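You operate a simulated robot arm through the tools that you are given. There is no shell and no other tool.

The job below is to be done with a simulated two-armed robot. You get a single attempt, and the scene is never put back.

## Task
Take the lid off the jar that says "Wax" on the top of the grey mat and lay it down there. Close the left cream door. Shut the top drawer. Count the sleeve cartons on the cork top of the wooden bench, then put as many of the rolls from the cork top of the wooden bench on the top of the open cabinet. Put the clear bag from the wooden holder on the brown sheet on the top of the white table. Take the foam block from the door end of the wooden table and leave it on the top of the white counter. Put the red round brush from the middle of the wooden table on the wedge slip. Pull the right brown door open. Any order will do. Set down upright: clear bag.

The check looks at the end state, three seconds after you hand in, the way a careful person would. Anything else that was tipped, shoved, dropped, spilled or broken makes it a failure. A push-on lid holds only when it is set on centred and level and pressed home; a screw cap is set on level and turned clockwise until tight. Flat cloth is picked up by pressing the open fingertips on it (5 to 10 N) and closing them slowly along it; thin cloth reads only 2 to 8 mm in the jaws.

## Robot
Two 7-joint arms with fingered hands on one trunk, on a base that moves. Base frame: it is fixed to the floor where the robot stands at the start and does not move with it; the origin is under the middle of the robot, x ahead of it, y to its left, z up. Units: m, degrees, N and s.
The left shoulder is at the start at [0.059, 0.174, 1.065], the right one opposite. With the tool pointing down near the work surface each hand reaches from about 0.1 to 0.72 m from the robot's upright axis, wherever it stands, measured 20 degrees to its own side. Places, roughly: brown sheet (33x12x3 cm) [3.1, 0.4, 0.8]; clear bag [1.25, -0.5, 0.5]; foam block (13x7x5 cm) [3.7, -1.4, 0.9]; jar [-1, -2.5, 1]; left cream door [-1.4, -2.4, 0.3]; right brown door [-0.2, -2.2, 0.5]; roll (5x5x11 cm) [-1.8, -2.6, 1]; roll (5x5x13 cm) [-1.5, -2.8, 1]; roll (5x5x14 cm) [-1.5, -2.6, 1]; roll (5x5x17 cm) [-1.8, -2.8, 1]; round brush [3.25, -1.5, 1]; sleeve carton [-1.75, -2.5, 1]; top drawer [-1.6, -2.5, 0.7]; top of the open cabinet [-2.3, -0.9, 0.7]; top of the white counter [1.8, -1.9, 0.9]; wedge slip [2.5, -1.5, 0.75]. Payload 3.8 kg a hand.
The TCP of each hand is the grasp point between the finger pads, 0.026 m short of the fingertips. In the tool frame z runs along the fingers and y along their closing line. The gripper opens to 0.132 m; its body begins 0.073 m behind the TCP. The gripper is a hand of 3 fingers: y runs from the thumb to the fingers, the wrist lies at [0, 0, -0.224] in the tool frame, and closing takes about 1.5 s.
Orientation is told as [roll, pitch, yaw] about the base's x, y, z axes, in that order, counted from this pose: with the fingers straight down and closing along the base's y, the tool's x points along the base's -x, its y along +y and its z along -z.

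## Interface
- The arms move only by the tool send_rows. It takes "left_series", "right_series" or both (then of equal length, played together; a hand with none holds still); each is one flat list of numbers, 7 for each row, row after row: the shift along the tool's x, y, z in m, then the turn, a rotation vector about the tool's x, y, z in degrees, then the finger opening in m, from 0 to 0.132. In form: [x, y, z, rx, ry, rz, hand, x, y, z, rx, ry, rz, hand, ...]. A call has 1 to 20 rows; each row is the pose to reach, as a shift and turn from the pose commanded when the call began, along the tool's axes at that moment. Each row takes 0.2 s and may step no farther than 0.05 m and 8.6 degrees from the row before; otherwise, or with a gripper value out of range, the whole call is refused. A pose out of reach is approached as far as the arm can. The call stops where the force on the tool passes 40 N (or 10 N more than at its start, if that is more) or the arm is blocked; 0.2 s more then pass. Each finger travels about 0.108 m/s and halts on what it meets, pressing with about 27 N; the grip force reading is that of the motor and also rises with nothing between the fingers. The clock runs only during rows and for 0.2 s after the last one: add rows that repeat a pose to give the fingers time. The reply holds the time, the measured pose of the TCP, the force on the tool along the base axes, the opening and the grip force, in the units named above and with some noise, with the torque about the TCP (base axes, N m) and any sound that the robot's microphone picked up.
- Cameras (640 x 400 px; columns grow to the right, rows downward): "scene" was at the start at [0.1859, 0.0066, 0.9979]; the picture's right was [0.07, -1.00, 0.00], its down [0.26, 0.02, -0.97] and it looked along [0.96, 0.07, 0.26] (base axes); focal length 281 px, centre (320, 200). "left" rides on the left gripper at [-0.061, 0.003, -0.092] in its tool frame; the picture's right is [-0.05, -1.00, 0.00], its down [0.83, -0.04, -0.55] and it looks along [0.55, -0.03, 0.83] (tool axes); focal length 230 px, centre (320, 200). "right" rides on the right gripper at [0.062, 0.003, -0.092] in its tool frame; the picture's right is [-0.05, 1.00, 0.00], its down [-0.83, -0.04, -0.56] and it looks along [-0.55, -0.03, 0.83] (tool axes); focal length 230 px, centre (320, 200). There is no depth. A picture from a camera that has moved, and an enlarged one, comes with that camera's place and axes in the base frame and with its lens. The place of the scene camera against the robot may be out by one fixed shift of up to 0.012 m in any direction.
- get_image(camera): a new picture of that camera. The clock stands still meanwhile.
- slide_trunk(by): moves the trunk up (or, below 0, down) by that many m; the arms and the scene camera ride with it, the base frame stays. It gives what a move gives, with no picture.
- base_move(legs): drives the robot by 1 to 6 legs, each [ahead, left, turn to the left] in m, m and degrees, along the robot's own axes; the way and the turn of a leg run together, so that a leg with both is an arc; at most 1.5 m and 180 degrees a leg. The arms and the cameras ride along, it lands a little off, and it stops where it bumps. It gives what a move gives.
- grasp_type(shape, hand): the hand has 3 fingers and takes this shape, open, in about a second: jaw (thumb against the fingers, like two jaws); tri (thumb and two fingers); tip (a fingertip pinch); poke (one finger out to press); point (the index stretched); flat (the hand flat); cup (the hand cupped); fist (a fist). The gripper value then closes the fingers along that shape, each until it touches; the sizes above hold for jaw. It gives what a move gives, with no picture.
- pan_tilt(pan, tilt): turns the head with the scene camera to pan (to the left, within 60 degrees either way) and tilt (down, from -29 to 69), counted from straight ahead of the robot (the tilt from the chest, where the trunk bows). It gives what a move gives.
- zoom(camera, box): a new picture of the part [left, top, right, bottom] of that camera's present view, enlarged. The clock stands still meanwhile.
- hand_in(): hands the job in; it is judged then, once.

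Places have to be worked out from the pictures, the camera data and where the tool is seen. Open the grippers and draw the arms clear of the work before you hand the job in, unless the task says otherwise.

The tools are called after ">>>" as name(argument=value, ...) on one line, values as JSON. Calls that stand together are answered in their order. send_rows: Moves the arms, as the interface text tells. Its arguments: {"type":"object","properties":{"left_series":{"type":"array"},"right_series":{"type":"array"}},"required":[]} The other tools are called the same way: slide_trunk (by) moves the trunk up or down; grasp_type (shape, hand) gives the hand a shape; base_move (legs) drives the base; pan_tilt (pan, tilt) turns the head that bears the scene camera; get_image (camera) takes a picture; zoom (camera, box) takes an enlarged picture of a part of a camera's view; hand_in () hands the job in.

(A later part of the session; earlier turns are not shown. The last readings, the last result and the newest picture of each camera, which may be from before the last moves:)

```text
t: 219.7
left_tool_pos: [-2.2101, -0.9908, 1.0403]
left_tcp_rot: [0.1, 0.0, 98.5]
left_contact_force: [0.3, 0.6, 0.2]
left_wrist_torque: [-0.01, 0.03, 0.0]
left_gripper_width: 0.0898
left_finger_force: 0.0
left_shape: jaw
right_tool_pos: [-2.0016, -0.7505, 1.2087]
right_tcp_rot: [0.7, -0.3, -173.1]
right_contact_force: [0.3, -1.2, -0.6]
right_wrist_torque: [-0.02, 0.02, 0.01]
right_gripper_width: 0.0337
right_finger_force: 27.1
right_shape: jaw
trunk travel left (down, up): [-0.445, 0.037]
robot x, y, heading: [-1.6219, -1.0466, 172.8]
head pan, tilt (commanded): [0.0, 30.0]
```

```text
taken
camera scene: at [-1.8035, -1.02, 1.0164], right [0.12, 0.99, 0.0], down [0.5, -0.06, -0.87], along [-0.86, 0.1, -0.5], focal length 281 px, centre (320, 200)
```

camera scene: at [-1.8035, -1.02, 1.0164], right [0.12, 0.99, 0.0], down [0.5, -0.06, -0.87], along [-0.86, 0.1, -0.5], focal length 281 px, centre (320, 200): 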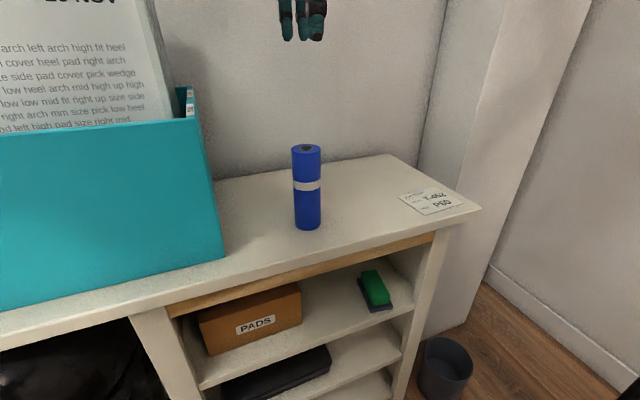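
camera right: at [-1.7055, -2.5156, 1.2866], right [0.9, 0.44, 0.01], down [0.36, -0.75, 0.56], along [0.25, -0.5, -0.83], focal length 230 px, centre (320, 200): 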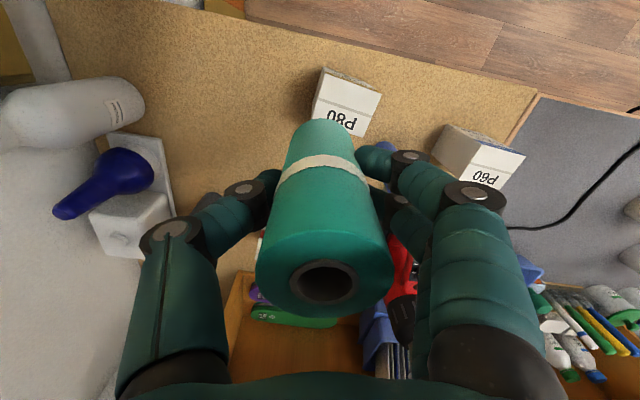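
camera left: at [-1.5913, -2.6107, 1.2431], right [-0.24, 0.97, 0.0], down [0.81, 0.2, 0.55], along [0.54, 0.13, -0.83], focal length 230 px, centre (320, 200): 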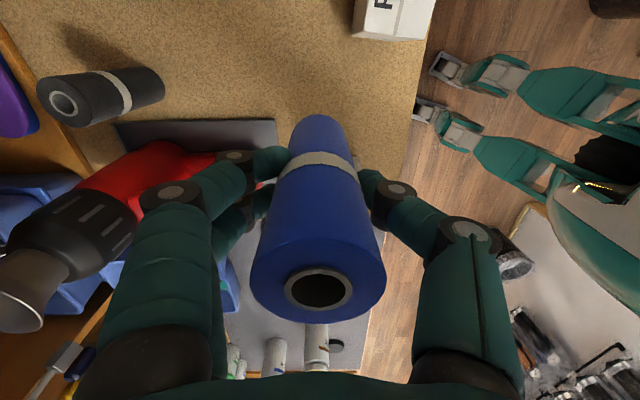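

Blue stands upright on the cabinet top. I pull the left hand back and carry the teal roll over its spot with the right hand.

>>> send_rows(left_series=[0, -0.03, -0.03, 0, 0, 0, 0.09, 0, -0.06, -0.06, 0, 0, 0, 0.09, 0, -0.09, -0.09, 0, 0, 0, 0.09, 0, -0.12, -0.12, 0, 0, 0, 0.09, 0, -0.15, -0.14, 0, 0, 0, 0.09])

>>> send_rows(right_series=[-0.044, 0.0135, 0, 0, 0, 0, 0.025, -0.088, 0.027, 0, 0, 0, 0, 0.025, -0.132, 0.04, 0, 0, 0, 0, 0.025, -0.176, 0.054, 0.02, 0, 0, 0, 0.025, -0.215, 0.066, 0.05, 0, 0, 0, 0.025, -0.245, 0.076, 0.085, 0, 0, 0, 0.025, -0.2636, 0.081, 0.12, 0, 0, 0, 0.025, -0.2636, 0.081, 0.16, 0, 0, 0, 0.025, -0.2636, 0.081, 0.2, 0, 0, 0, 0.025, -0.2636, 0.081, 0.24, 0, 0, 0, 0.025, -0.2636, 0.081, 0.28, 0, 0, 0, 0.025, -0.2636, 0.081, 0.32, 0, 0, 0, 0.025, -0.2636, 0.081, 0.35, 0, 0, 0, 0.025, -0.2636, 0.081, 0.375, 0, 0, 0, 0.025])

>>> get_image(camera="scene")

```text
t: 220.9
left_tool_pos: [-2.0621, -0.9689, 1.1785]
left_tcp_rot: [0.1, -0.1, 98.5]
left_contact_force: [-0.1, -0.8, -0.3]
left_wrist_torque: [-0.01, 0.0, 0.01]
left_gripper_width: 0.0897
left_finger_force: 0.0
left_shape: jaw
right_tool_pos: [-2.0014, -0.7516, 1.209]
right_tcp_rot: [0.6, -0.3, -173.1]
right_contact_force: [-0.2, 0.3, -0.1]
right_wrist_torque: [0.0, -0.01, 0.03]
right_gripper_width: 0.0337
right_finger_force: 26.9
right_shape: jaw
trunk travel left (down, up): [-0.445, 0.037]
robot x, y, heading: [-1.6207, -1.0449, 173.2]
head pan, tilt (commanded): [0.0, 30.0]
```

```text
refused: row 4 steps farther than a row can; nothing moved
```

```text
taken
camera scene: at [-1.8036, -1.0201, 1.0163], right [0.12, 0.99, 0.0], down [0.5, -0.06, -0.87], along [-0.86, 0.1, -0.5], focal length 281 px, centre (320, 200)
```

scene: 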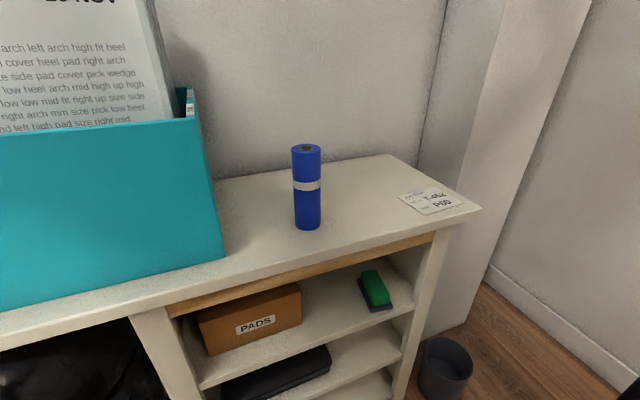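

A row step was a hair too long; I resend the right-hand path with smaller steps.

>>> send_rows(right_series=[-0.04, 0.012, 0, 0, 0, 0, 0.025, -0.08, 0.025, 0, 0, 0, 0, 0.025, -0.12, 0.037, 0, 0, 0, 0, 0.025, -0.16, 0.05, 0.01, 0, 0, 0, 0.025, -0.2, 0.062, 0.03, 0, 0, 0, 0.025, -0.235, 0.073, 0.06, 0, 0, 0, 0.025, -0.2636, 0.081, 0.095, 0, 0, 0, 0.025, -0.2636, 0.081, 0.135, 0, 0, 0, 0.025, -0.2636, 0.081, 0.175, 0, 0, 0, 0.025, -0.2636, 0.081, 0.215, 0, 0, 0, 0.025, -0.2636, 0.081, 0.255, 0, 0, 0, 0.025, -0.2636, 0.081, 0.295, 0, 0, 0, 0.025, -0.2636, 0.081, 0.335, 0, 0, 0, 0.025, -0.2636, 0.081, 0.37, 0, 0, 0, 0.025])

>>> get_image(camera="scene")

```text
t: 223.9
left_tool_pos: [-2.0611, -0.9681, 1.1778]
left_tcp_rot: [-0.1, -0.1, 98.6]
left_contact_force: [0.2, 0.3, 0.5]
left_wrist_torque: [0.01, 0.0, 0.02]
left_gripper_width: 0.0895
left_finger_force: 0.0
left_shape: jaw
right_tool_pos: [-2.2587, -0.8705, 0.8397]
right_tcp_rot: [0.8, 0.0, -173.1]
right_contact_force: [-1.1, -0.4, -1.4]
right_wrist_torque: [-0.02, -0.01, -0.03]
right_gripper_width: 0.0338
right_finger_force: 26.9
right_shape: jaw
right hand out of reach, approached as far as the arm can: row 7, 9, 10, 11, 12, 13
trunk travel left (down, up): [-0.445, 0.037]
robot x, y, heading: [-1.6228, -1.041, 173.1]
head pan, tilt (commanded): [0.0, 30.0]
```

```text
taken
camera scene: at [-1.8042, -1.02, 1.0162], right [0.12, 0.99, 0.0], down [0.5, -0.06, -0.87], along [-0.86, 0.1, -0.5], focal length 281 px, centre (320, 200)
```

scene: 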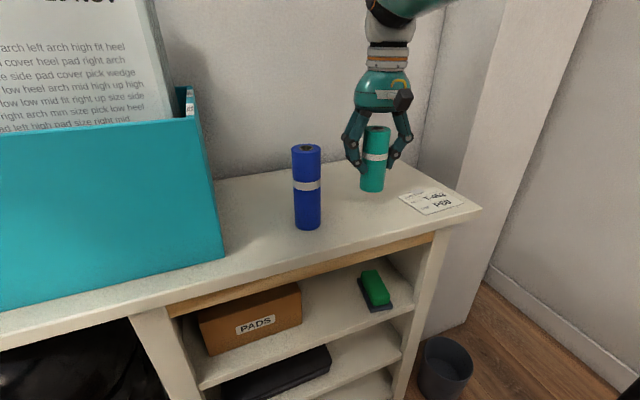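

Teal hovers about 4 cm above the top. I lower it gently until contact.

>>> send_rows(right_series=[0, 0, 0.01, 0, 0, 0, 0.025, 0, 0, 0.02, 0, 0, 0, 0.025, 0, 0, 0.028, 0, 0, 0, 0.025, 0, 0, 0.034, 0, 0, 0, 0.025])

>>> zoom(camera="scene", box=[260, 90, 480, 227])

```text
t: 224.9
left_tool_pos: [-2.0625, -0.969, 1.1776]
left_tcp_rot: [-0.1, -0.1, 98.4]
left_contact_force: [-0.1, 0.1, 0.0]
left_wrist_torque: [0.02, -0.02, -0.02]
left_gripper_width: 0.0899
left_finger_force: 0.1
left_shape: jaw
right_tool_pos: [-2.2544, -0.8694, 0.8064]
right_tcp_rot: [0.7, -0.1, -173.1]
right_contact_force: [0.8, 0.6, -0.6]
right_wrist_torque: [-0.03, -0.03, 0.03]
right_gripper_width: 0.0338
right_finger_force: 27.1
right_shape: jaw
trunk travel left (down, up): [-0.445, 0.037]
robot x, y, heading: [-1.6193, -1.0437, 173.0]
head pan, tilt (commanded): [0.0, 30.0]
```

```text
2.91 times, centred on (370, 158) of scene
camera zoom: at [-1.804, -1.0201, 1.0162], right [0.12, 0.99, 0.0], down [0.5, -0.06, -0.87], along [-0.86, 0.1, -0.5], focal length 818 px, centre (174, 321)
```

zoom: 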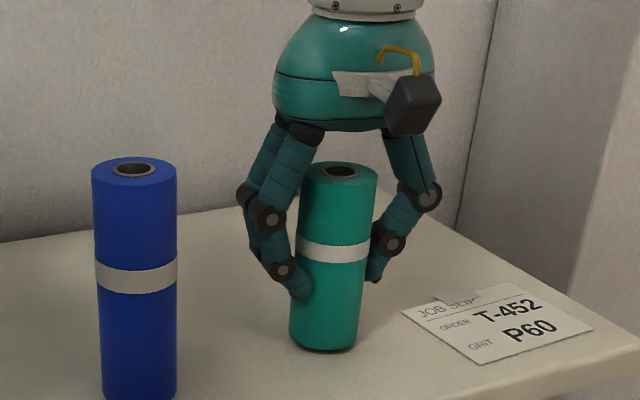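

Almost down; I lower in 2 mm steps to feel contact.

>>> send_rows(right_series=[0, 0, 0.003, 0, 0, 0, 0.025, 0, 0, 0.006, 0, 0, 0, 0.025, 0, 0, 0.008, 0, 0, 0, 0.025, 0, 0, 0.01, 0, 0, 0, 0.025])

```text
t: 225.9
left_tool_pos: [-2.0609, -0.9706, 1.1788]
left_tcp_rot: [0.1, -0.1, 98.5]
left_contact_force: [0.5, 0.1, -0.1]
left_wrist_torque: [-0.01, -0.02, 0.02]
left_gripper_width: 0.0895
left_finger_force: 0.0
left_shape: jaw
right_tool_pos: [-2.2522, -0.8704, 0.8007]
right_tcp_rot: [0.7, -0.7, -173.0]
right_contact_force: [-3.0, -2.4, 13.7]
right_wrist_torque: [-0.06, 0.05, 0.02]
right_gripper_width: 0.0338
right_finger_force: 27.4
right_shape: jaw
right hand out of reach, approached as far as the arm can: row 3, 4
trunk travel left (down, up): [-0.445, 0.037]
robot x, y, heading: [-1.6187, -1.0457, 173.0]
head pan, tilt (commanded): [0.0, 30.0]
```

Contact reached (14 N up). I relieve slightly, open the right hand and lift up, then check.

>>> send_rows(right_series=[0, 0, -0.003, 0, 0, 0, 0.03, 0, 0, -0.003, 0, 0, 0, 0.05, 0, 0, -0.003, 0, 0, 0, 0.065, 0, 0, -0.003, 0, 0, 0, 0.08, 0, 0, -0.003, 0, 0, 0, 0.085, 0, 0, -0.02, 0, 0, 0, 0.085, 0, 0, -0.06, 0, 0, 0, 0.085, 0, 0, -0.1, 0, 0, 0, 0.085, 0, 0, -0.14, 0, 0, 0, 0.085, 0, 0, -0.18, 0, 0, 0, 0.085, 0, 0, -0.22, 0, 0, 0, 0.085])

>>> get_image(camera="scene")

```text
t: 228.3
left_tool_pos: [-2.0615, -0.969, 1.1787]
left_tcp_rot: [-0.1, -0.1, 98.4]
left_contact_force: [0.4, -0.7, -1.3]
left_wrist_torque: [-0.02, 0.05, -0.05]
left_gripper_width: 0.0901
left_finger_force: 0.0
left_shape: jaw
right_tool_pos: [-2.2483, -0.8651, 1.0194]
right_tcp_rot: [0.7, -0.3, -173.0]
right_contact_force: [0.5, -0.3, -0.7]
right_wrist_torque: [0.0, 0.0, 0.0]
right_gripper_width: 0.0844
right_finger_force: 0.0
right_shape: jaw
trunk travel left (down, up): [-0.445, 0.037]
robot x, y, heading: [-1.6191, -1.0471, 173.2]
head pan, tilt (commanded): [0.0, 30.0]
```

```text
taken
camera scene: at [-1.8035, -1.0202, 1.0164], right [0.12, 0.99, 0.0], down [0.5, -0.06, -0.87], along [-0.86, 0.1, -0.5], focal length 281 px, centre (320, 200)
```

scene: 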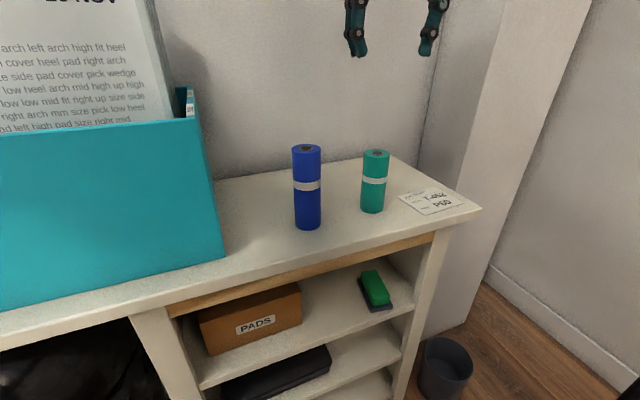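

Both rolls stand well. I retract the right hand and return toward the bench for the third roll.

>>> send_rows(right_series=[0.03, 0, -0.04, 0, 0, 0, 0.085, 0.07, 0, -0.07, 0, 0, 0, 0.085, 0.11, 0, -0.1, 0, 0, 0, 0.085, 0.15, 0, -0.13, 0, 0, 0, 0.085, 0.19, -0.02, -0.15, 0, 0, 0, 0.085, 0.22, -0.04, -0.15, 0, 0, 0, 0.085])

>>> base_move(legs=[[-0.31, 0.425, 0], [0, 0, 112]])

>>> slide_trunk(by=0.035)

>>> get_image(camera="scene")

```text
t: 229.7
left_tool_pos: [-2.0623, -0.9687, 1.1778]
left_tcp_rot: [0.0, -0.2, 98.5]
left_contact_force: [0.4, 0.0, -0.2]
left_wrist_torque: [0.02, -0.04, 0.01]
left_gripper_width: 0.0896
left_finger_force: 0.1
left_shape: jaw
right_tool_pos: [-2.0352, -0.8, 1.1655]
right_tcp_rot: [0.8, -0.2, -173.1]
right_contact_force: [0.4, 0.0, 0.2]
right_wrist_torque: [0.02, 0.0, -0.01]
right_gripper_width: 0.0844
right_finger_force: 0.1
right_shape: jaw
trunk travel left (down, up): [-0.445, 0.037]
robot x, y, heading: [-1.6186, -1.0425, 172.6]
head pan, tilt (commanded): [0.0, 30.0]
```

```text
t: 238.7
left_tool_pos: [-1.2315, -1.9265, 1.1782]
left_tcp_rot: [0.1, -0.1, -146.2]
left_contact_force: [0.4, -0.5, -0.2]
left_wrist_torque: [0.01, 0.0, 0.04]
left_gripper_width: 0.0897
left_finger_force: 0.2
left_shape: jaw
right_tool_pos: [-1.3978, -1.9742, 1.1659]
right_tcp_rot: [0.7, -0.2, -57.7]
right_contact_force: [0.1, -0.1, 0.6]
right_wrist_torque: [0.0, 0.06, -0.02]
right_gripper_width: 0.0845
right_finger_force: 0.0
right_shape: jaw
trunk travel left (down, up): [-0.445, 0.037]
robot x, y, heading: [-1.3549, -1.4953, -71.7]
head pan, tilt (commanded): [0.0, 30.0]
```

```text
t: 239.5
left_tool_pos: [-1.2332, -1.9283, 1.2115]
left_tcp_rot: [-0.2, 0.0, -146.2]
left_contact_force: [-1.0, 0.3, -0.8]
left_wrist_torque: [0.05, 0.02, 0.04]
left_gripper_width: 0.0895
left_finger_force: 0.1
left_shape: jaw
right_tool_pos: [-1.3961, -1.9759, 1.1996]
right_tcp_rot: [0.7, -0.2, -57.7]
right_contact_force: [-0.5, -0.3, -0.3]
right_wrist_torque: [-0.02, 0.02, -0.01]
right_gripper_width: 0.0845
right_finger_force: 0.0
right_shape: jaw
trunk travel left (down, up): [-0.48, 0.002]
robot x, y, heading: [-1.351, -1.4941, -71.7]
head pan, tilt (commanded): [0.0, 30.0]
```

```text
taken
camera scene: at [-1.2795, -1.6832, 1.0652], right [-0.95, -0.31, 0.0], down [-0.16, 0.48, -0.87], along [0.27, -0.82, -0.5], focal length 281 px, centre (320, 200)
```

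scene: 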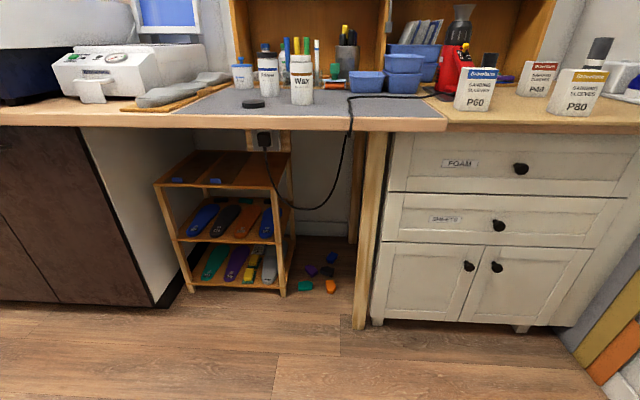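

I'm back at the bench side. I set the right hand to neutral yaw and tilt it 40° forward to take the dark short roll without hitting the hutch, then drive nearer.

>>> send_rows(right_series=[0, 0, 0, 0, 0, 5, 0.085, 0, 0, 0, 0, 0, 10, 0.085, 0, 0, 0, 0, 0, 14, 0.085])

>>> send_rows(right_series=[0, 0, 0, 0, -8, 0, 0.085, 0, 0, 0, 0, -16, 0, 0.085, 0, 0, 0, 0, -24, 0, 0.085, 0, 0, 0, 0, -32, 0, 0.085, 0, 0, 0, 0, -40, 0, 0.085])

>>> base_move(legs=[[0.2, -0.406, -3.3]])

>>> get_image(camera="scene")

>>> get_image(camera="right")

```text
t: 240.3
left_tool_pos: [-1.233, -1.9278, 1.2143]
left_tcp_rot: [0.0, -0.1, -146.2]
left_contact_force: [0.2, 0.7, -0.5]
left_wrist_torque: [0.02, -0.03, 0.0]
left_gripper_width: 0.0897
left_finger_force: 0.1
left_shape: jaw
right_tool_pos: [-1.3955, -1.9739, 1.2002]
right_tcp_rot: [0.8, -0.1, -71.9]
right_contact_force: [-0.9, -0.6, 0.1]
right_wrist_torque: [0.01, 0.0, -0.01]
right_gripper_width: 0.0846
right_finger_force: 0.1
right_shape: jaw
trunk travel left (down, up): [-0.48, 0.002]
robot x, y, heading: [-1.3509, -1.4942, -71.7]
head pan, tilt (commanded): [0.0, 30.0]
```

```text
t: 241.5
left_tool_pos: [-1.2332, -1.9275, 1.2127]
left_tcp_rot: [0.0, -0.1, -146.2]
left_contact_force: [-0.2, 0.2, -0.7]
left_wrist_torque: [-0.04, -0.02, -0.01]
left_gripper_width: 0.0893
left_finger_force: 0.0
left_shape: jaw
right_tool_pos: [-1.3974, -1.9743, 1.2019]
right_tcp_rot: [1.0, -40.3, -72.5]
right_contact_force: [0.8, 0.2, 0.4]
right_wrist_torque: [-0.04, -0.02, -0.01]
right_gripper_width: 0.0847
right_finger_force: 0.0
right_shape: jaw
trunk travel left (down, up): [-0.48, 0.002]
robot x, y, heading: [-1.3536, -1.492, -71.7]
head pan, tilt (commanded): [0.0, 30.0]
```

```text
t: 245.7
left_tool_pos: [-1.5976, -2.2441, 1.2126]
left_tcp_rot: [0.0, -0.1, -149.7]
left_contact_force: [0.0, -1.2, -0.7]
left_wrist_torque: [0.02, 0.02, 0.03]
left_gripper_width: 0.0897
left_finger_force: 0.1
left_shape: jaw
right_tool_pos: [-1.7646, -2.2826, 1.2014]
right_tcp_rot: [1.0, -40.0, -75.8]
right_contact_force: [-0.8, 0.2, 0.7]
right_wrist_torque: [0.02, 0.0, 0.01]
right_gripper_width: 0.0847
right_finger_force: 0.0
right_shape: jaw
trunk travel left (down, up): [-0.48, 0.002]
robot x, y, heading: [-1.6948, -1.8069, -75.1]
head pan, tilt (commanded): [0.0, 30.0]
```

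```text
taken
camera scene: at [-1.6313, -1.9967, 1.0656], right [-0.97, -0.26, 0.0], down [-0.13, 0.48, -0.87], along [0.22, -0.84, -0.5], focal length 281 px, centre (320, 200)
```

scene: 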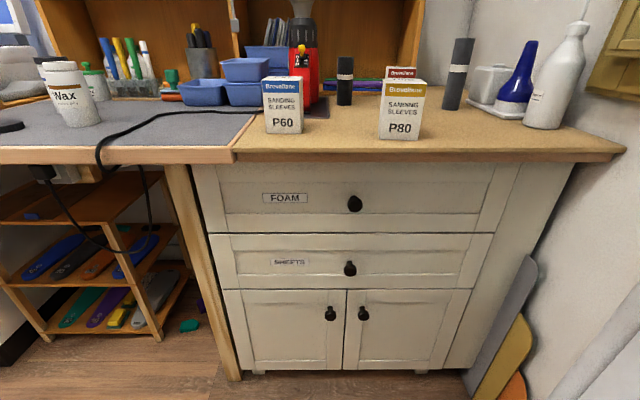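

```text
taken
camera right: at [-1.7901, -2.1792, 1.2325], right [0.98, 0.22, 0.05], down [0.02, -0.28, 0.96], along [0.22, -0.93, -0.28], focal length 230 px, centre (320, 200)
```

right: 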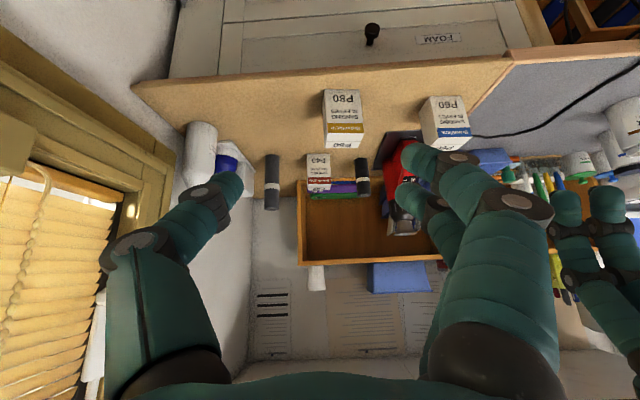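

The dark short roll is at about [-1.485, -2.83]. I move the left hand aside to the left and drive 0.28 m ahead.

>>> send_rows(left_series=[0.029, 0.008, 0, 0, 0, 0, 0.09, 0.058, 0.016, -0.01, 0, 0, 0, 0.09, 0.087, 0.024, -0.02, 0, 0, 0, 0.09, 0.116, 0.032, -0.03, 0, 0, 0, 0.09])

>>> base_move(legs=[[0.27, 0, 0]])

>>> get_image(camera="right")

>>> get_image(camera="scene")

```text
t: 246.7
left_tool_pos: [-1.4804, -2.2114, 1.2429]
left_tcp_rot: [0.0, -0.1, -149.5]
left_contact_force: [0.7, -0.2, -0.2]
left_wrist_torque: [-0.01, 0.04, 0.01]
left_gripper_width: 0.0898
left_finger_force: 0.0
left_shape: jaw
right_tool_pos: [-1.7652, -2.2813, 1.2021]
right_tcp_rot: [1.0, -40.1, -75.8]
right_contact_force: [-0.3, 0.3, -0.4]
right_wrist_torque: [0.03, 0.02, 0.01]
right_gripper_width: 0.0847
right_finger_force: 0.0
right_shape: jaw
trunk travel left (down, up): [-0.48, 0.002]
robot x, y, heading: [-1.6927, -1.8033, -75.5]
head pan, tilt (commanded): [0.0, 30.0]
```

```text
t: 248.6
left_tool_pos: [-1.4077, -2.4677, 1.241]
left_tcp_rot: [0.0, -0.2, -149.5]
left_contact_force: [0.8, -0.3, -0.5]
left_wrist_torque: [-0.02, 0.0, -0.02]
left_gripper_width: 0.0897
left_finger_force: 0.1
left_shape: jaw
right_tool_pos: [-1.6923, -2.5384, 1.2021]
right_tcp_rot: [0.9, -40.0, -75.5]
right_contact_force: [-0.2, 0.5, 0.5]
right_wrist_torque: [0.04, 0.04, 0.01]
right_gripper_width: 0.0847
right_finger_force: 0.0
right_shape: jaw
trunk travel left (down, up): [-0.48, 0.002]
robot x, y, heading: [-1.6234, -2.0597, -74.9]
head pan, tilt (commanded): [0.0, 30.0]
```

```text
taken
camera right: at [-1.7171, -2.4349, 1.2327], right [0.97, 0.22, 0.04], down [0.02, -0.28, 0.96], along [0.22, -0.93, -0.28], focal length 230 px, centre (320, 200)
```

right: 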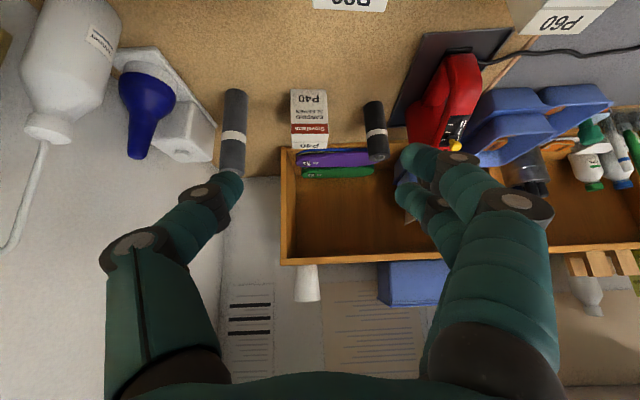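

```text
taken
camera scene: at [-1.5597, -2.2521, 1.0655], right [-0.97, -0.26, 0.0], down [-0.13, 0.48, -0.87], along [0.22, -0.84, -0.5], focal length 281 px, centre (320, 200)
```

scene: 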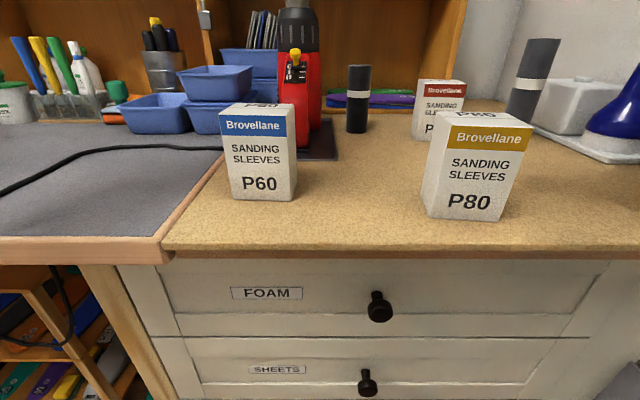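

The right camera view is clear: dark roll ≈[-1.497, -2.815], with the heat gun ~4 cm to its left and P40 ~10 cm to its right. I bring the tilted right hand to a pre-grasp point above and in front of it.

>>> send_rows(right_series=[-0.016, 0.0155, 0.03, 0, 0, 0, 0.085, -0.032, 0.031, 0.06, 0, 0, 0, 0.085, -0.048, 0.047, 0.089, 0, 0, 0, 0.085, -0.065, 0.0625, 0.119, 0, 0, 0, 0.085, -0.081, 0.078, 0.149, 0, 0, 0, 0.08, -0.097, 0.094, 0.179, 0, 0, 0, 0.075, -0.113, 0.1095, 0.2084, 0, 0, 0, 0.07, -0.113, 0.1095, 0.2084, 0, 0, 0, 0.07])

>>> get_image(camera="right")

>>> get_image(camera="scene")

```text
t: 250.4
left_tool_pos: [-1.4108, -2.4671, 1.2432]
left_tcp_rot: [0.1, 0.0, -149.5]
left_contact_force: [0.6, -0.1, -0.1]
left_wrist_torque: [0.0, 0.03, 0.03]
left_gripper_width: 0.0898
left_finger_force: 0.0
left_shape: jaw
right_tool_pos: [-1.5297, -2.7221, 1.1144]
right_tcp_rot: [1.0, -40.1, -75.6]
right_contact_force: [-0.1, 0.2, 0.3]
right_wrist_torque: [-0.01, 0.01, 0.02]
right_gripper_width: 0.0705
right_finger_force: 0.1
right_shape: jaw
trunk travel left (down, up): [-0.48, 0.002]
robot x, y, heading: [-1.6253, -2.0652, -74.8]
head pan, tilt (commanded): [0.0, 30.0]
```

```text
taken
camera right: at [-1.5556, -2.6196, 1.1463], right [0.97, 0.22, 0.05], down [0.02, -0.28, 0.96], along [0.23, -0.93, -0.28], focal length 230 px, centre (320, 200)
```

right: 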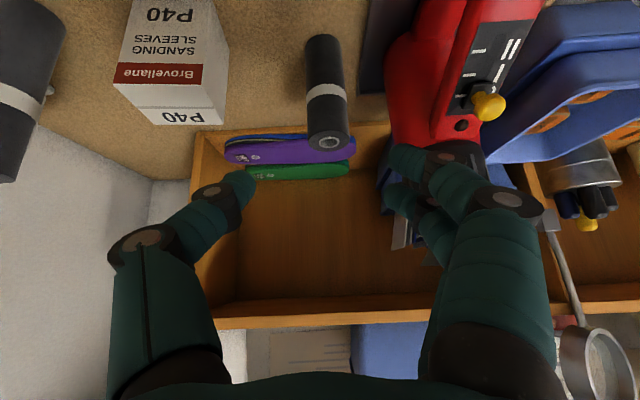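

```text
taken
camera scene: at [-1.5625, -2.2521, 1.0658], right [-0.97, -0.26, 0.0], down [-0.13, 0.48, -0.87], along [0.23, -0.84, -0.5], focal length 281 px, centre (320, 200)
```

scene: 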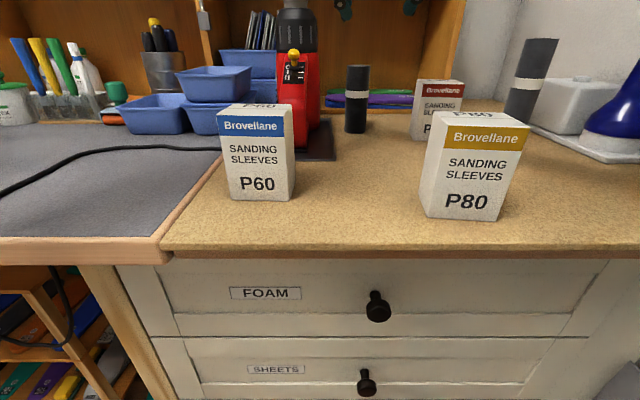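

The roll will pass between thumb and fingers with ~1.7 cm spare to the heat gun. I advance along the tool axis in small steps.

>>> send_rows(right_series=[0, 0, 0.025, 0, 0, 0, 0.07, 0, 0, 0.05, 0, 0, 0, 0.07, 0, 0, 0.075, 0, 0, 0, 0.07, 0.001, 0, 0.1, 0, 0, 0, 0.07, 0.001, 0, 0.12, 0, 0, 0, 0.07])

>>> get_image(camera="right")

>>> get_image(camera="scene")

```text
t: 251.6
left_tool_pos: [-1.4099, -2.4671, 1.2427]
left_tcp_rot: [0.0, -0.2, -149.5]
left_contact_force: [0.1, -0.3, 0.0]
left_wrist_torque: [0.0, 0.0, -0.02]
left_gripper_width: 0.0896
left_finger_force: 0.0
left_shape: jaw
right_tool_pos: [-1.5076, -2.796, 1.0227]
right_tcp_rot: [1.0, -40.0, -75.6]
right_contact_force: [-0.7, -0.1, 0.1]
right_wrist_torque: [0.0, -0.01, -0.01]
right_gripper_width: 0.0703
right_finger_force: 0.1
right_shape: jaw
trunk travel left (down, up): [-0.48, 0.002]
robot x, y, heading: [-1.6239, -2.0647, -75.0]
head pan, tilt (commanded): [0.0, 30.0]
```

```text
taken
camera right: at [-1.5338, -2.6932, 1.0531], right [0.97, 0.22, 0.05], down [0.02, -0.28, 0.96], along [0.23, -0.93, -0.28], focal length 230 px, centre (320, 200)
```

right: 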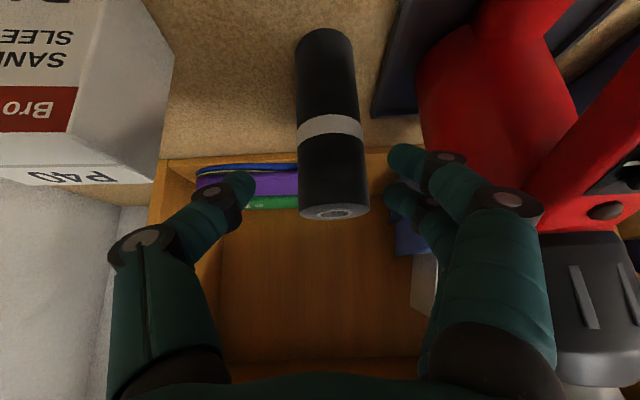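

```text
taken
camera scene: at [-1.5618, -2.2525, 1.0656], right [-0.97, -0.26, 0.0], down [-0.13, 0.48, -0.87], along [0.23, -0.84, -0.5], focal length 281 px, centre (320, 200)
```

scene: 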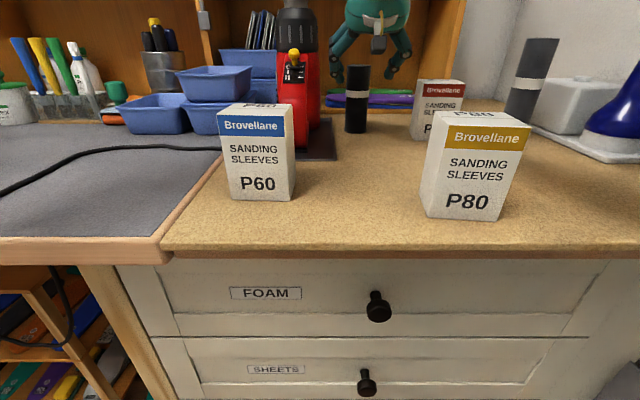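

Alignment is good. I advance the last 6 cm and close the hand on the dark roll.

>>> send_rows(right_series=[0.001, 0.002, 0.02, 0, 0, 0, 0.07, 0.002, 0.003, 0.04, 0, 0, 0, 0.07, 0.0025, 0.004, 0.06, 0, 0, 0, 0.07, 0.0025, 0.004, 0.06, 0, 0, 0, 0.06, 0.0025, 0.004, 0.06, 0, 0, 0, 0.045, 0.0025, 0.004, 0.06, 0, 0, 0, 0.03, 0.0025, 0.004, 0.06, 0, 0, 0, 0.025, 0.0025, 0.004, 0.06, 0, 0, 0, 0.025])

>>> get_image(camera="right")

>>> zoom(camera="scene", box=[240, 20, 500, 182])

```text
t: 253.4
left_tool_pos: [-1.4103, -2.4685, 1.243]
left_tcp_rot: [0.1, -0.2, -149.5]
left_contact_force: [-0.9, 0.6, -0.6]
left_wrist_torque: [-0.02, 0.0, -0.01]
left_gripper_width: 0.0898
left_finger_force: 0.0
left_shape: jaw
right_tool_pos: [-1.5004, -2.8253, 0.9736]
right_tcp_rot: [1.1, -40.1, -75.6]
right_contact_force: [0.2, -0.4, -0.1]
right_wrist_torque: [0.02, -0.02, -0.01]
right_gripper_width: 0.0292
right_finger_force: 26.3
right_shape: jaw
right hand out of reach, approached as far as the arm can: row 3, 4, 5, 6, 7, 8
trunk travel left (down, up): [-0.48, 0.002]
robot x, y, heading: [-1.6202, -2.064, -74.9]
head pan, tilt (commanded): [0.0, 30.0]
```

```text
taken
camera right: at [-1.5242, -2.7222, 1.0046], right [0.97, 0.22, 0.05], down [0.02, -0.28, 0.96], along [0.23, -0.93, -0.28], focal length 230 px, centre (320, 200)
```

right: 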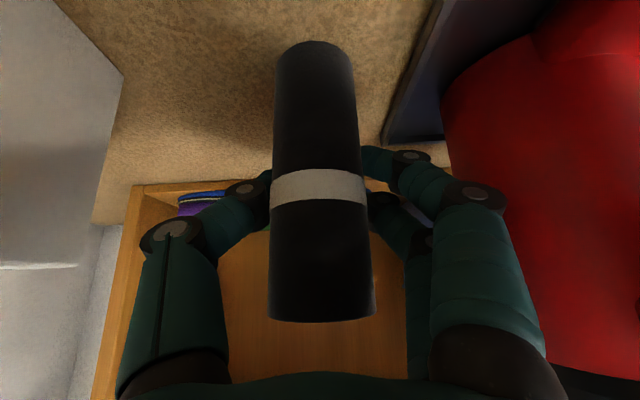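

```text
2.46 times, centred on (370, 101) of scene
camera zoom: at [-1.5621, -2.2523, 1.0656], right [-0.97, -0.26, 0.0], down [-0.13, 0.48, -0.87], along [0.23, -0.84, -0.5], focal length 693 px, centre (197, 444)
```

zoom: 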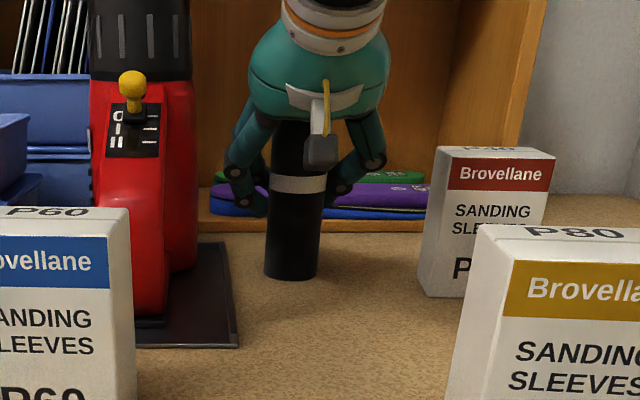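

The dark roll is firmly held. I lift it and draw it back between the cartons.

>>> send_rows(right_series=[-0.0129, 0, -0.0153, 0, 0, 0, 0.02, -0.0257, 0, -0.0306, 0, 0, 0, 0.02, -0.0156, 0, -0.0653, 0, 0, 0, 0.02, -0.0054, 0, -0.0999, 0, 0, 0, 0.02, 0.0046, 0, -0.1345, 0, 0, 0, 0.02, 0.0083, 0, -0.1768, 0, 0, 0, 0.02, 0.012, 0, -0.2191, 0, 0, 0, 0.02, 0.0157, 0, -0.2612, 0, 0, 0, 0.02, 0.0335, 0, -0.3024, 0, 0, 0, 0.02])

>>> get_image(camera="scene")

>>> get_image(camera="right")

```text
t: 255.4
left_tool_pos: [-1.4107, -2.4671, 1.2427]
left_tcp_rot: [0.1, 0.0, -149.6]
left_contact_force: [1.2, 0.9, -0.2]
left_wrist_torque: [-0.03, -0.01, -0.02]
left_gripper_width: 0.0897
left_finger_force: 0.2
left_shape: jaw
right_tool_pos: [-1.559, -2.6117, 1.1859]
right_tcp_rot: [1.0, -40.1, -75.8]
right_contact_force: [0.4, 0.2, 0.2]
right_wrist_torque: [0.0, 0.0, -0.03]
right_gripper_width: 0.0157
right_finger_force: 27.2
right_shape: jaw
trunk travel left (down, up): [-0.48, 0.002]
robot x, y, heading: [-1.628, -2.0564, -74.7]
head pan, tilt (commanded): [0.0, 30.0]
```

```text
taken
camera scene: at [-1.5622, -2.2518, 1.0658], right [-0.97, -0.26, 0.0], down [-0.13, 0.48, -0.87], along [0.23, -0.84, -0.5], focal length 281 px, centre (320, 200)
```

scene: 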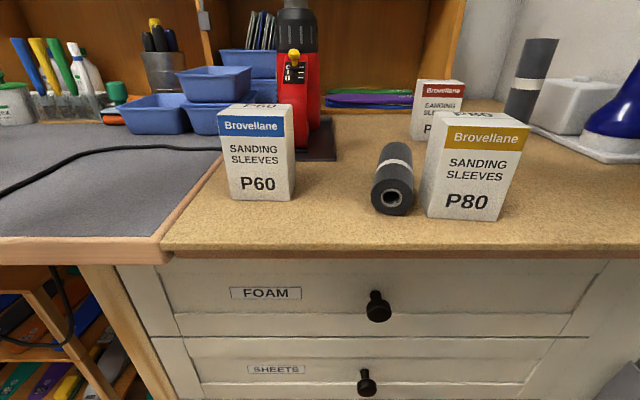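

```text
taken
camera right: at [-1.5833, -2.5091, 1.2158], right [0.97, 0.22, 0.05], down [0.02, -0.28, 0.96], along [0.22, -0.93, -0.28], focal length 230 px, centre (320, 200)
```

right: 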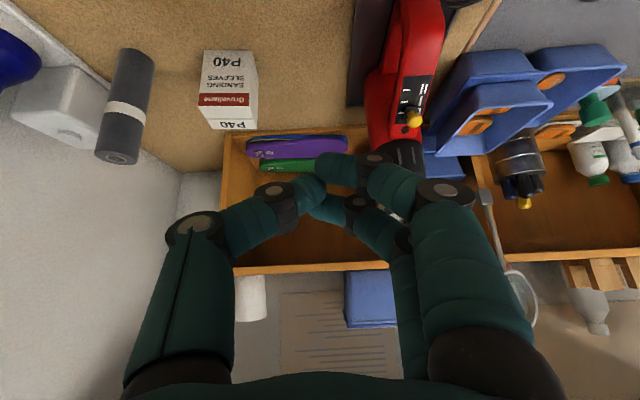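

The roll slipped out and now lies on the cork between P60 and P80; nothing else seems moved. I straighten the right hand to point down above it and take a closer look.

>>> send_rows(right_series=[0, 0, 0, 0, 8, 0, 0.02, 0, 0, 0, 0, 16, 0, 0.02, 0, 0, 0, 0, 24, 0, 0.02, 0, 0, 0, 0, 32, 0, 0.02, 0, 0, 0, 0, 40, 0, 0.02])

>>> get_image(camera="right")

>>> zoom(camera="scene", box=[280, 90, 560, 265])

```text
t: 256.6
left_tool_pos: [-1.4106, -2.4681, 1.2431]
left_tcp_rot: [0.0, -0.1, -149.6]
left_contact_force: [0.2, 0.1, -0.2]
left_wrist_torque: [0.0, 0.0, -0.01]
left_gripper_width: 0.0894
left_finger_force: 0.0
left_shape: jaw
right_tool_pos: [-1.5581, -2.6138, 1.1816]
right_tcp_rot: [0.8, -0.1, -74.9]
right_contact_force: [0.3, -0.3, -0.2]
right_wrist_torque: [-0.01, -0.02, 0.0]
right_gripper_width: 0.0156
right_finger_force: 26.5
right_shape: jaw
trunk travel left (down, up): [-0.48, 0.002]
robot x, y, heading: [-1.6259, -2.0625, -75.2]
head pan, tilt (commanded): [0.0, 30.0]
```

```text
taken
camera right: at [-1.5723, -2.5538, 1.2761], right [0.98, 0.21, 0.01], down [0.17, -0.82, 0.55], along [0.13, -0.54, -0.83], focal length 230 px, centre (320, 200)
```

right: 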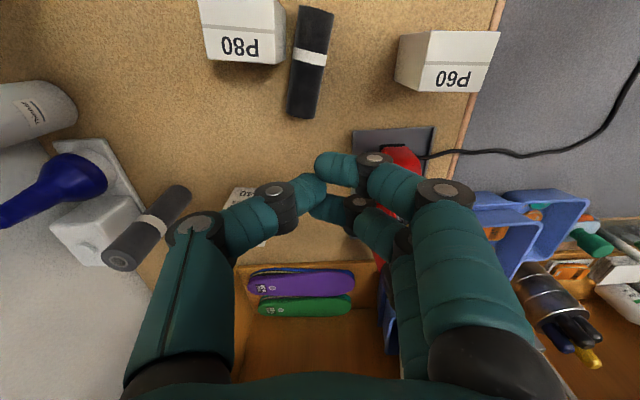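

```text
2.29 times, centred on (420, 178) of scene
camera zoom: at [-1.5617, -2.2523, 1.0656], right [-0.97, -0.26, 0.0], down [-0.13, 0.48, -0.87], along [0.23, -0.84, -0.5], focal length 643 px, centre (91, 251)
```

zoom: 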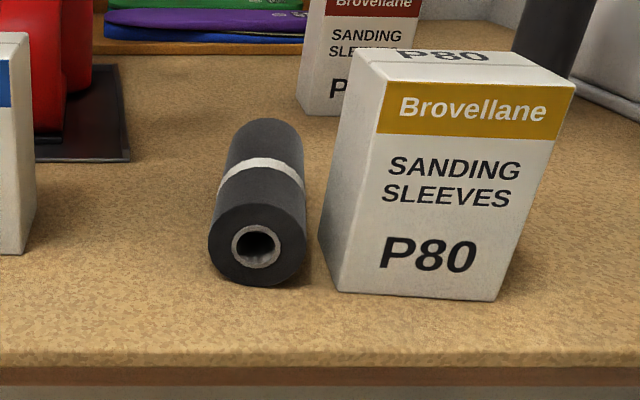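

The roll's rear ~5 cm extends behind P80, so I can grip it there with the thumb behind the carton. I open the hand, turn it so it closes across the roll, tilt it slightly, and hover for a check.

>>> send_rows(right_series=[0, -0.004, 0.02, -0.3, 2, 2.5, 0.03, 0, -0.008, 0.04, -0.5, 4, 5, 0.045, 0, -0.012, 0.06, -0.8, 6, 7.5, 0.06, 0, -0.016, 0.08, -1.1, 8, 10, 0.075, 0, -0.02, 0.1, -1.4, 10, 12.5, 0.075, 0, -0.0228, 0.11, -1.6, 12, 15, 0.075, 0, -0.0228, 0.11, -1.6, 12, 15, 0.075])

>>> get_image(camera="right")

>>> get_image(camera="scene")

```text
t: 258.2
left_tool_pos: [-1.41, -2.4671, 1.2424]
left_tcp_rot: [0.0, -0.2, -149.5]
left_contact_force: [0.5, -0.3, 0.4]
left_wrist_torque: [0.0, 0.03, 0.01]
left_gripper_width: 0.0897
left_finger_force: 0.0
left_shape: jaw
right_tool_pos: [-1.5788, -2.6204, 1.0723]
right_tcp_rot: [0.7, 12.2, -89.9]
right_contact_force: [-1.1, 0.4, 0.5]
right_wrist_torque: [0.0, 0.0, 0.0]
right_gripper_width: 0.0745
right_finger_force: 0.1
right_shape: jaw
trunk travel left (down, up): [-0.48, 0.002]
robot x, y, heading: [-1.6232, -2.062, -74.7]
head pan, tilt (commanded): [0.0, 30.0]
```

```text
taken
camera right: at [-1.5763, -2.5792, 1.1756], right [1.0, -0.05, 0.0], down [-0.05, -0.93, 0.37], along [-0.02, -0.37, -0.93], focal length 230 px, centre (320, 200)
```

right: 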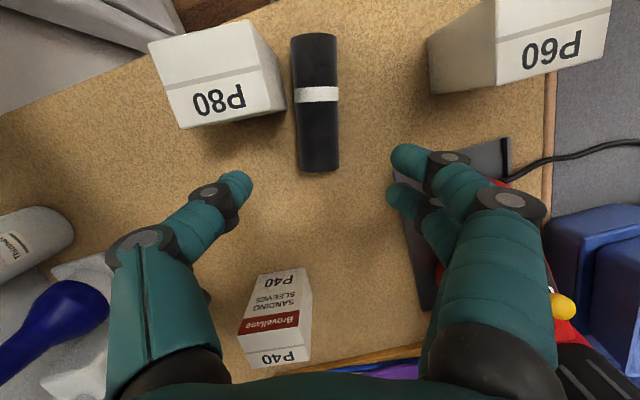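

```text
taken
camera scene: at [-1.5621, -2.2523, 1.0657], right [-0.97, -0.26, 0.0], down [-0.13, 0.48, -0.87], along [0.23, -0.84, -0.5], focal length 281 px, centre (320, 200)
```

scene: 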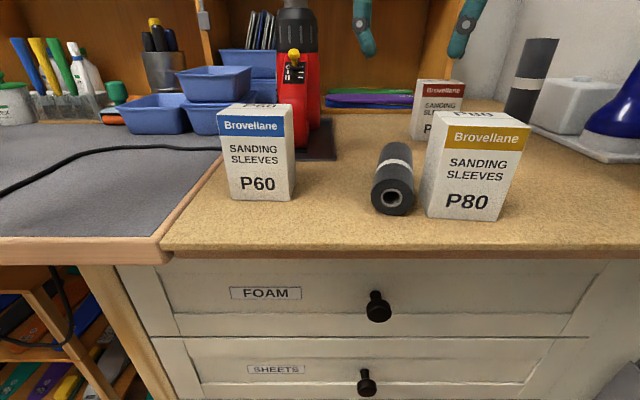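

The overhead view shows the roll lying along y from -2.515 to -2.645 at x≈-1.58, with P80's rear edge at y≈-2.578. I descend to grip its rear part.

>>> send_rows(right_series=[-0.003, 0, 0.03, 0, 0, 0, 0.075, -0.008, 0, 0.06, 0, 0, 0, 0.075, -0.014, 0, 0.09, 0, 0, 0, 0.075, -0.021, 0, 0.12, 0, 0, 0, 0.075, -0.027, 0, 0.1436, 0, 0, 0, 0.075, -0.027, 0, 0.1436, 0, 0, 0, 0.075])

>>> get_image(camera="right")

>>> zoom(camera="scene", box=[280, 60, 560, 235])

```text
t: 259.6
left_tool_pos: [-1.4121, -2.4677, 1.2442]
left_tcp_rot: [0.2, -0.1, -149.6]
left_contact_force: [0.2, -0.4, -0.8]
left_wrist_torque: [-0.01, -0.03, 0.02]
left_gripper_width: 0.0898
left_finger_force: 0.1
left_shape: jaw
right_tool_pos: [-1.5753, -2.6163, 0.9289]
right_tcp_rot: [1.0, 12.1, -89.8]
right_contact_force: [-1.0, 1.7, 10.3]
right_wrist_torque: [-0.06, -0.47, 0.07]
right_gripper_width: 0.0739
right_finger_force: 0.1
right_shape: jaw
trunk travel left (down, up): [-0.48, 0.002]
robot x, y, heading: [-1.6247, -2.0597, -75.0]
head pan, tilt (commanded): [0.0, 30.0]
```

```text
taken
camera right: at [-1.5736, -2.5753, 1.0311], right [1.0, -0.05, 0.01], down [-0.05, -0.93, 0.37], along [-0.01, -0.37, -0.93], focal length 230 px, centre (320, 200)
```

right: 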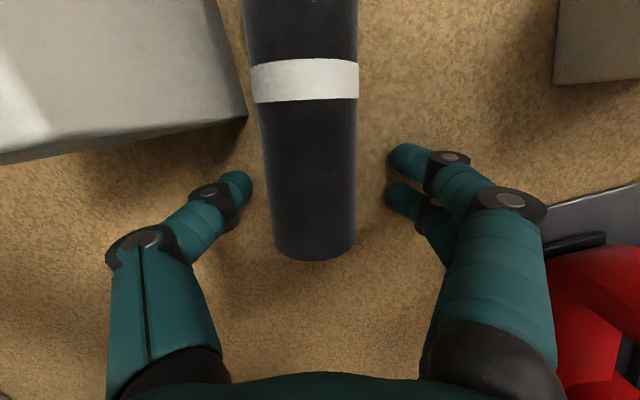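

```text
2.29 times, centred on (420, 148) of scene
camera zoom: at [-1.5624, -2.2516, 1.0661], right [-0.97, -0.26, 0.0], down [-0.13, 0.48, -0.87], along [0.23, -0.84, -0.5], focal length 643 px, centre (91, 320)
```

zoom: 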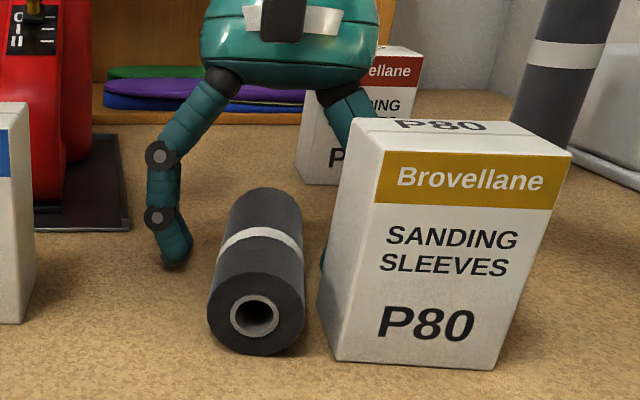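

The fingertips lightly touch the cork (10 N). I raise 4 mm and close on the roll.

>>> send_rows(right_series=[0.001, 0, -0.004, 0, 0, 0, 0.075, 0.001, 0, -0.004, 0, 0, 0, 0.065, 0.001, 0, -0.004, 0, 0, 0, 0.055, 0.001, 0, -0.004, 0, 0, 0, 0.045, 0.001, 0, -0.004, 0, 0, 0, 0.035, 0.001, 0, -0.004, 0, 0, 0, 0.025, 0.001, 0, -0.004, 0, 0, 0, 0.025, 0.001, 0, -0.004, 0, 0, 0, 0.025])

>>> get_image(camera="right")

>>> zoom(camera="scene", box=[280, 60, 560, 235])

```text
t: 261.4
left_tool_pos: [-1.4107, -2.4677, 1.2422]
left_tcp_rot: [-0.1, -0.1, -149.4]
left_contact_force: [0.3, -0.2, 0.0]
left_wrist_torque: [-0.04, 0.03, 0.02]
left_gripper_width: 0.0896
left_finger_force: 0.0
left_shape: jaw
right_tool_pos: [-1.5762, -2.6157, 0.9298]
right_tcp_rot: [0.8, 12.2, -89.8]
right_contact_force: [-0.7, 0.3, 0.2]
right_wrist_torque: [-0.04, -0.05, -0.02]
right_gripper_width: 0.0341
right_finger_force: 27.5
right_shape: jaw
trunk travel left (down, up): [-0.48, 0.002]
robot x, y, heading: [-1.6252, -2.0615, -74.8]
head pan, tilt (commanded): [0.0, 30.0]
```

```text
taken
camera right: at [-1.5739, -2.5759, 1.033], right [1.0, -0.05, 0.0], down [-0.05, -0.93, 0.37], along [-0.02, -0.37, -0.93], focal length 230 px, centre (320, 200)
```

right: 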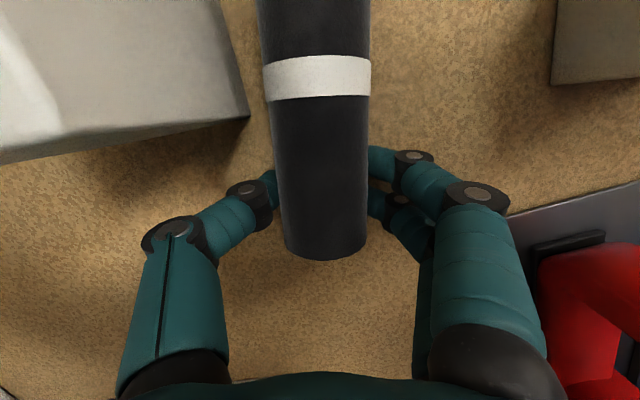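

```text
2.29 times, centred on (420, 148) of scene
camera zoom: at [-1.5621, -2.2524, 1.0656], right [-0.97, -0.26, 0.0], down [-0.13, 0.48, -0.87], along [0.23, -0.84, -0.5], focal length 643 px, centre (91, 320)
```

zoom: 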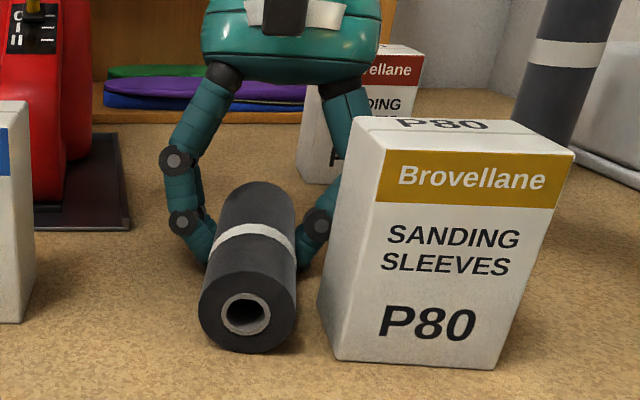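

The grip is firm (34 mm reading as with the other rolls) and the roll moved slightly away from P80. I lift it vertically.

>>> send_rows(right_series=[0.004, 0, -0.0195, 0, 0, 0, 0.025, 0.0085, 0, -0.039, 0, 0, 0, 0.025, 0.0148, 0, -0.068, 0, 0, 0, 0.025, 0.0232, 0, -0.1075, 0, 0, 0, 0.025, 0.0317, 0, -0.1466, 0, 0, 0, 0.025, 0.0422, 0, -0.1955, 0, 0, 0, 0.025])

>>> get_image(camera="scene")

>>> get_image(camera="right")

```text
t: 262.8
left_tool_pos: [-1.41, -2.4663, 1.243]
left_tcp_rot: [0.1, -0.2, -149.5]
left_contact_force: [0.3, 0.6, 0.3]
left_wrist_torque: [-0.02, 0.02, -0.03]
left_gripper_width: 0.0896
left_finger_force: 0.1
left_shape: jaw
right_tool_pos: [-1.5799, -2.6143, 1.1299]
right_tcp_rot: [0.7, 12.3, -89.7]
right_contact_force: [0.0, -0.2, -0.9]
right_wrist_torque: [-0.06, 0.0, 0.0]
right_gripper_width: 0.0339
right_finger_force: 27.2
right_shape: jaw
trunk travel left (down, up): [-0.48, 0.002]
robot x, y, heading: [-1.6264, -2.0633, -75.0]
head pan, tilt (commanded): [0.0, 30.0]
```

```text
taken
camera scene: at [-1.5618, -2.2516, 1.0659], right [-0.97, -0.26, 0.0], down [-0.13, 0.48, -0.87], along [0.23, -0.84, -0.5], focal length 281 px, centre (320, 200)
```

scene: 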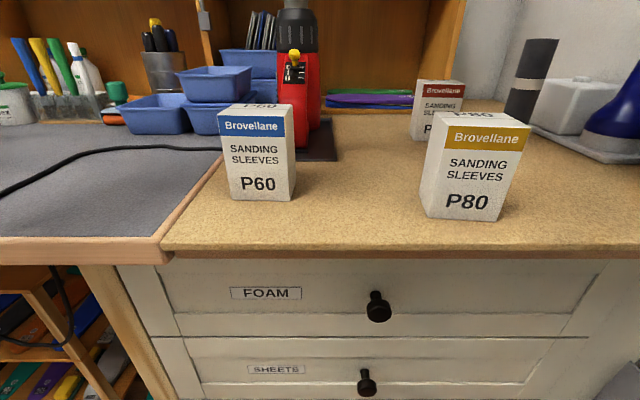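

```text
taken
camera right: at [-1.5782, -2.5744, 1.2337], right [1.0, -0.05, 0.0], down [-0.05, -0.93, 0.37], along [-0.02, -0.37, -0.93], focal length 230 px, centre (320, 200)
```

right: 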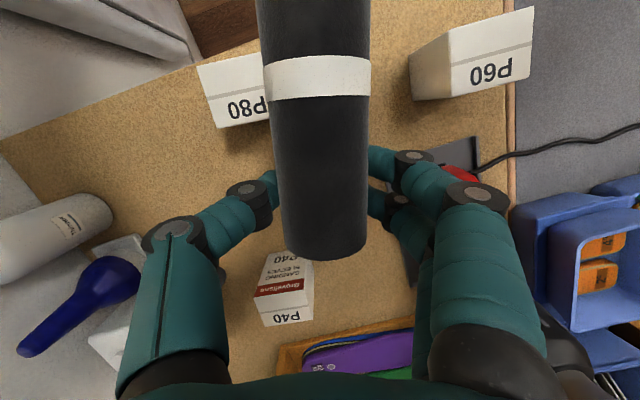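

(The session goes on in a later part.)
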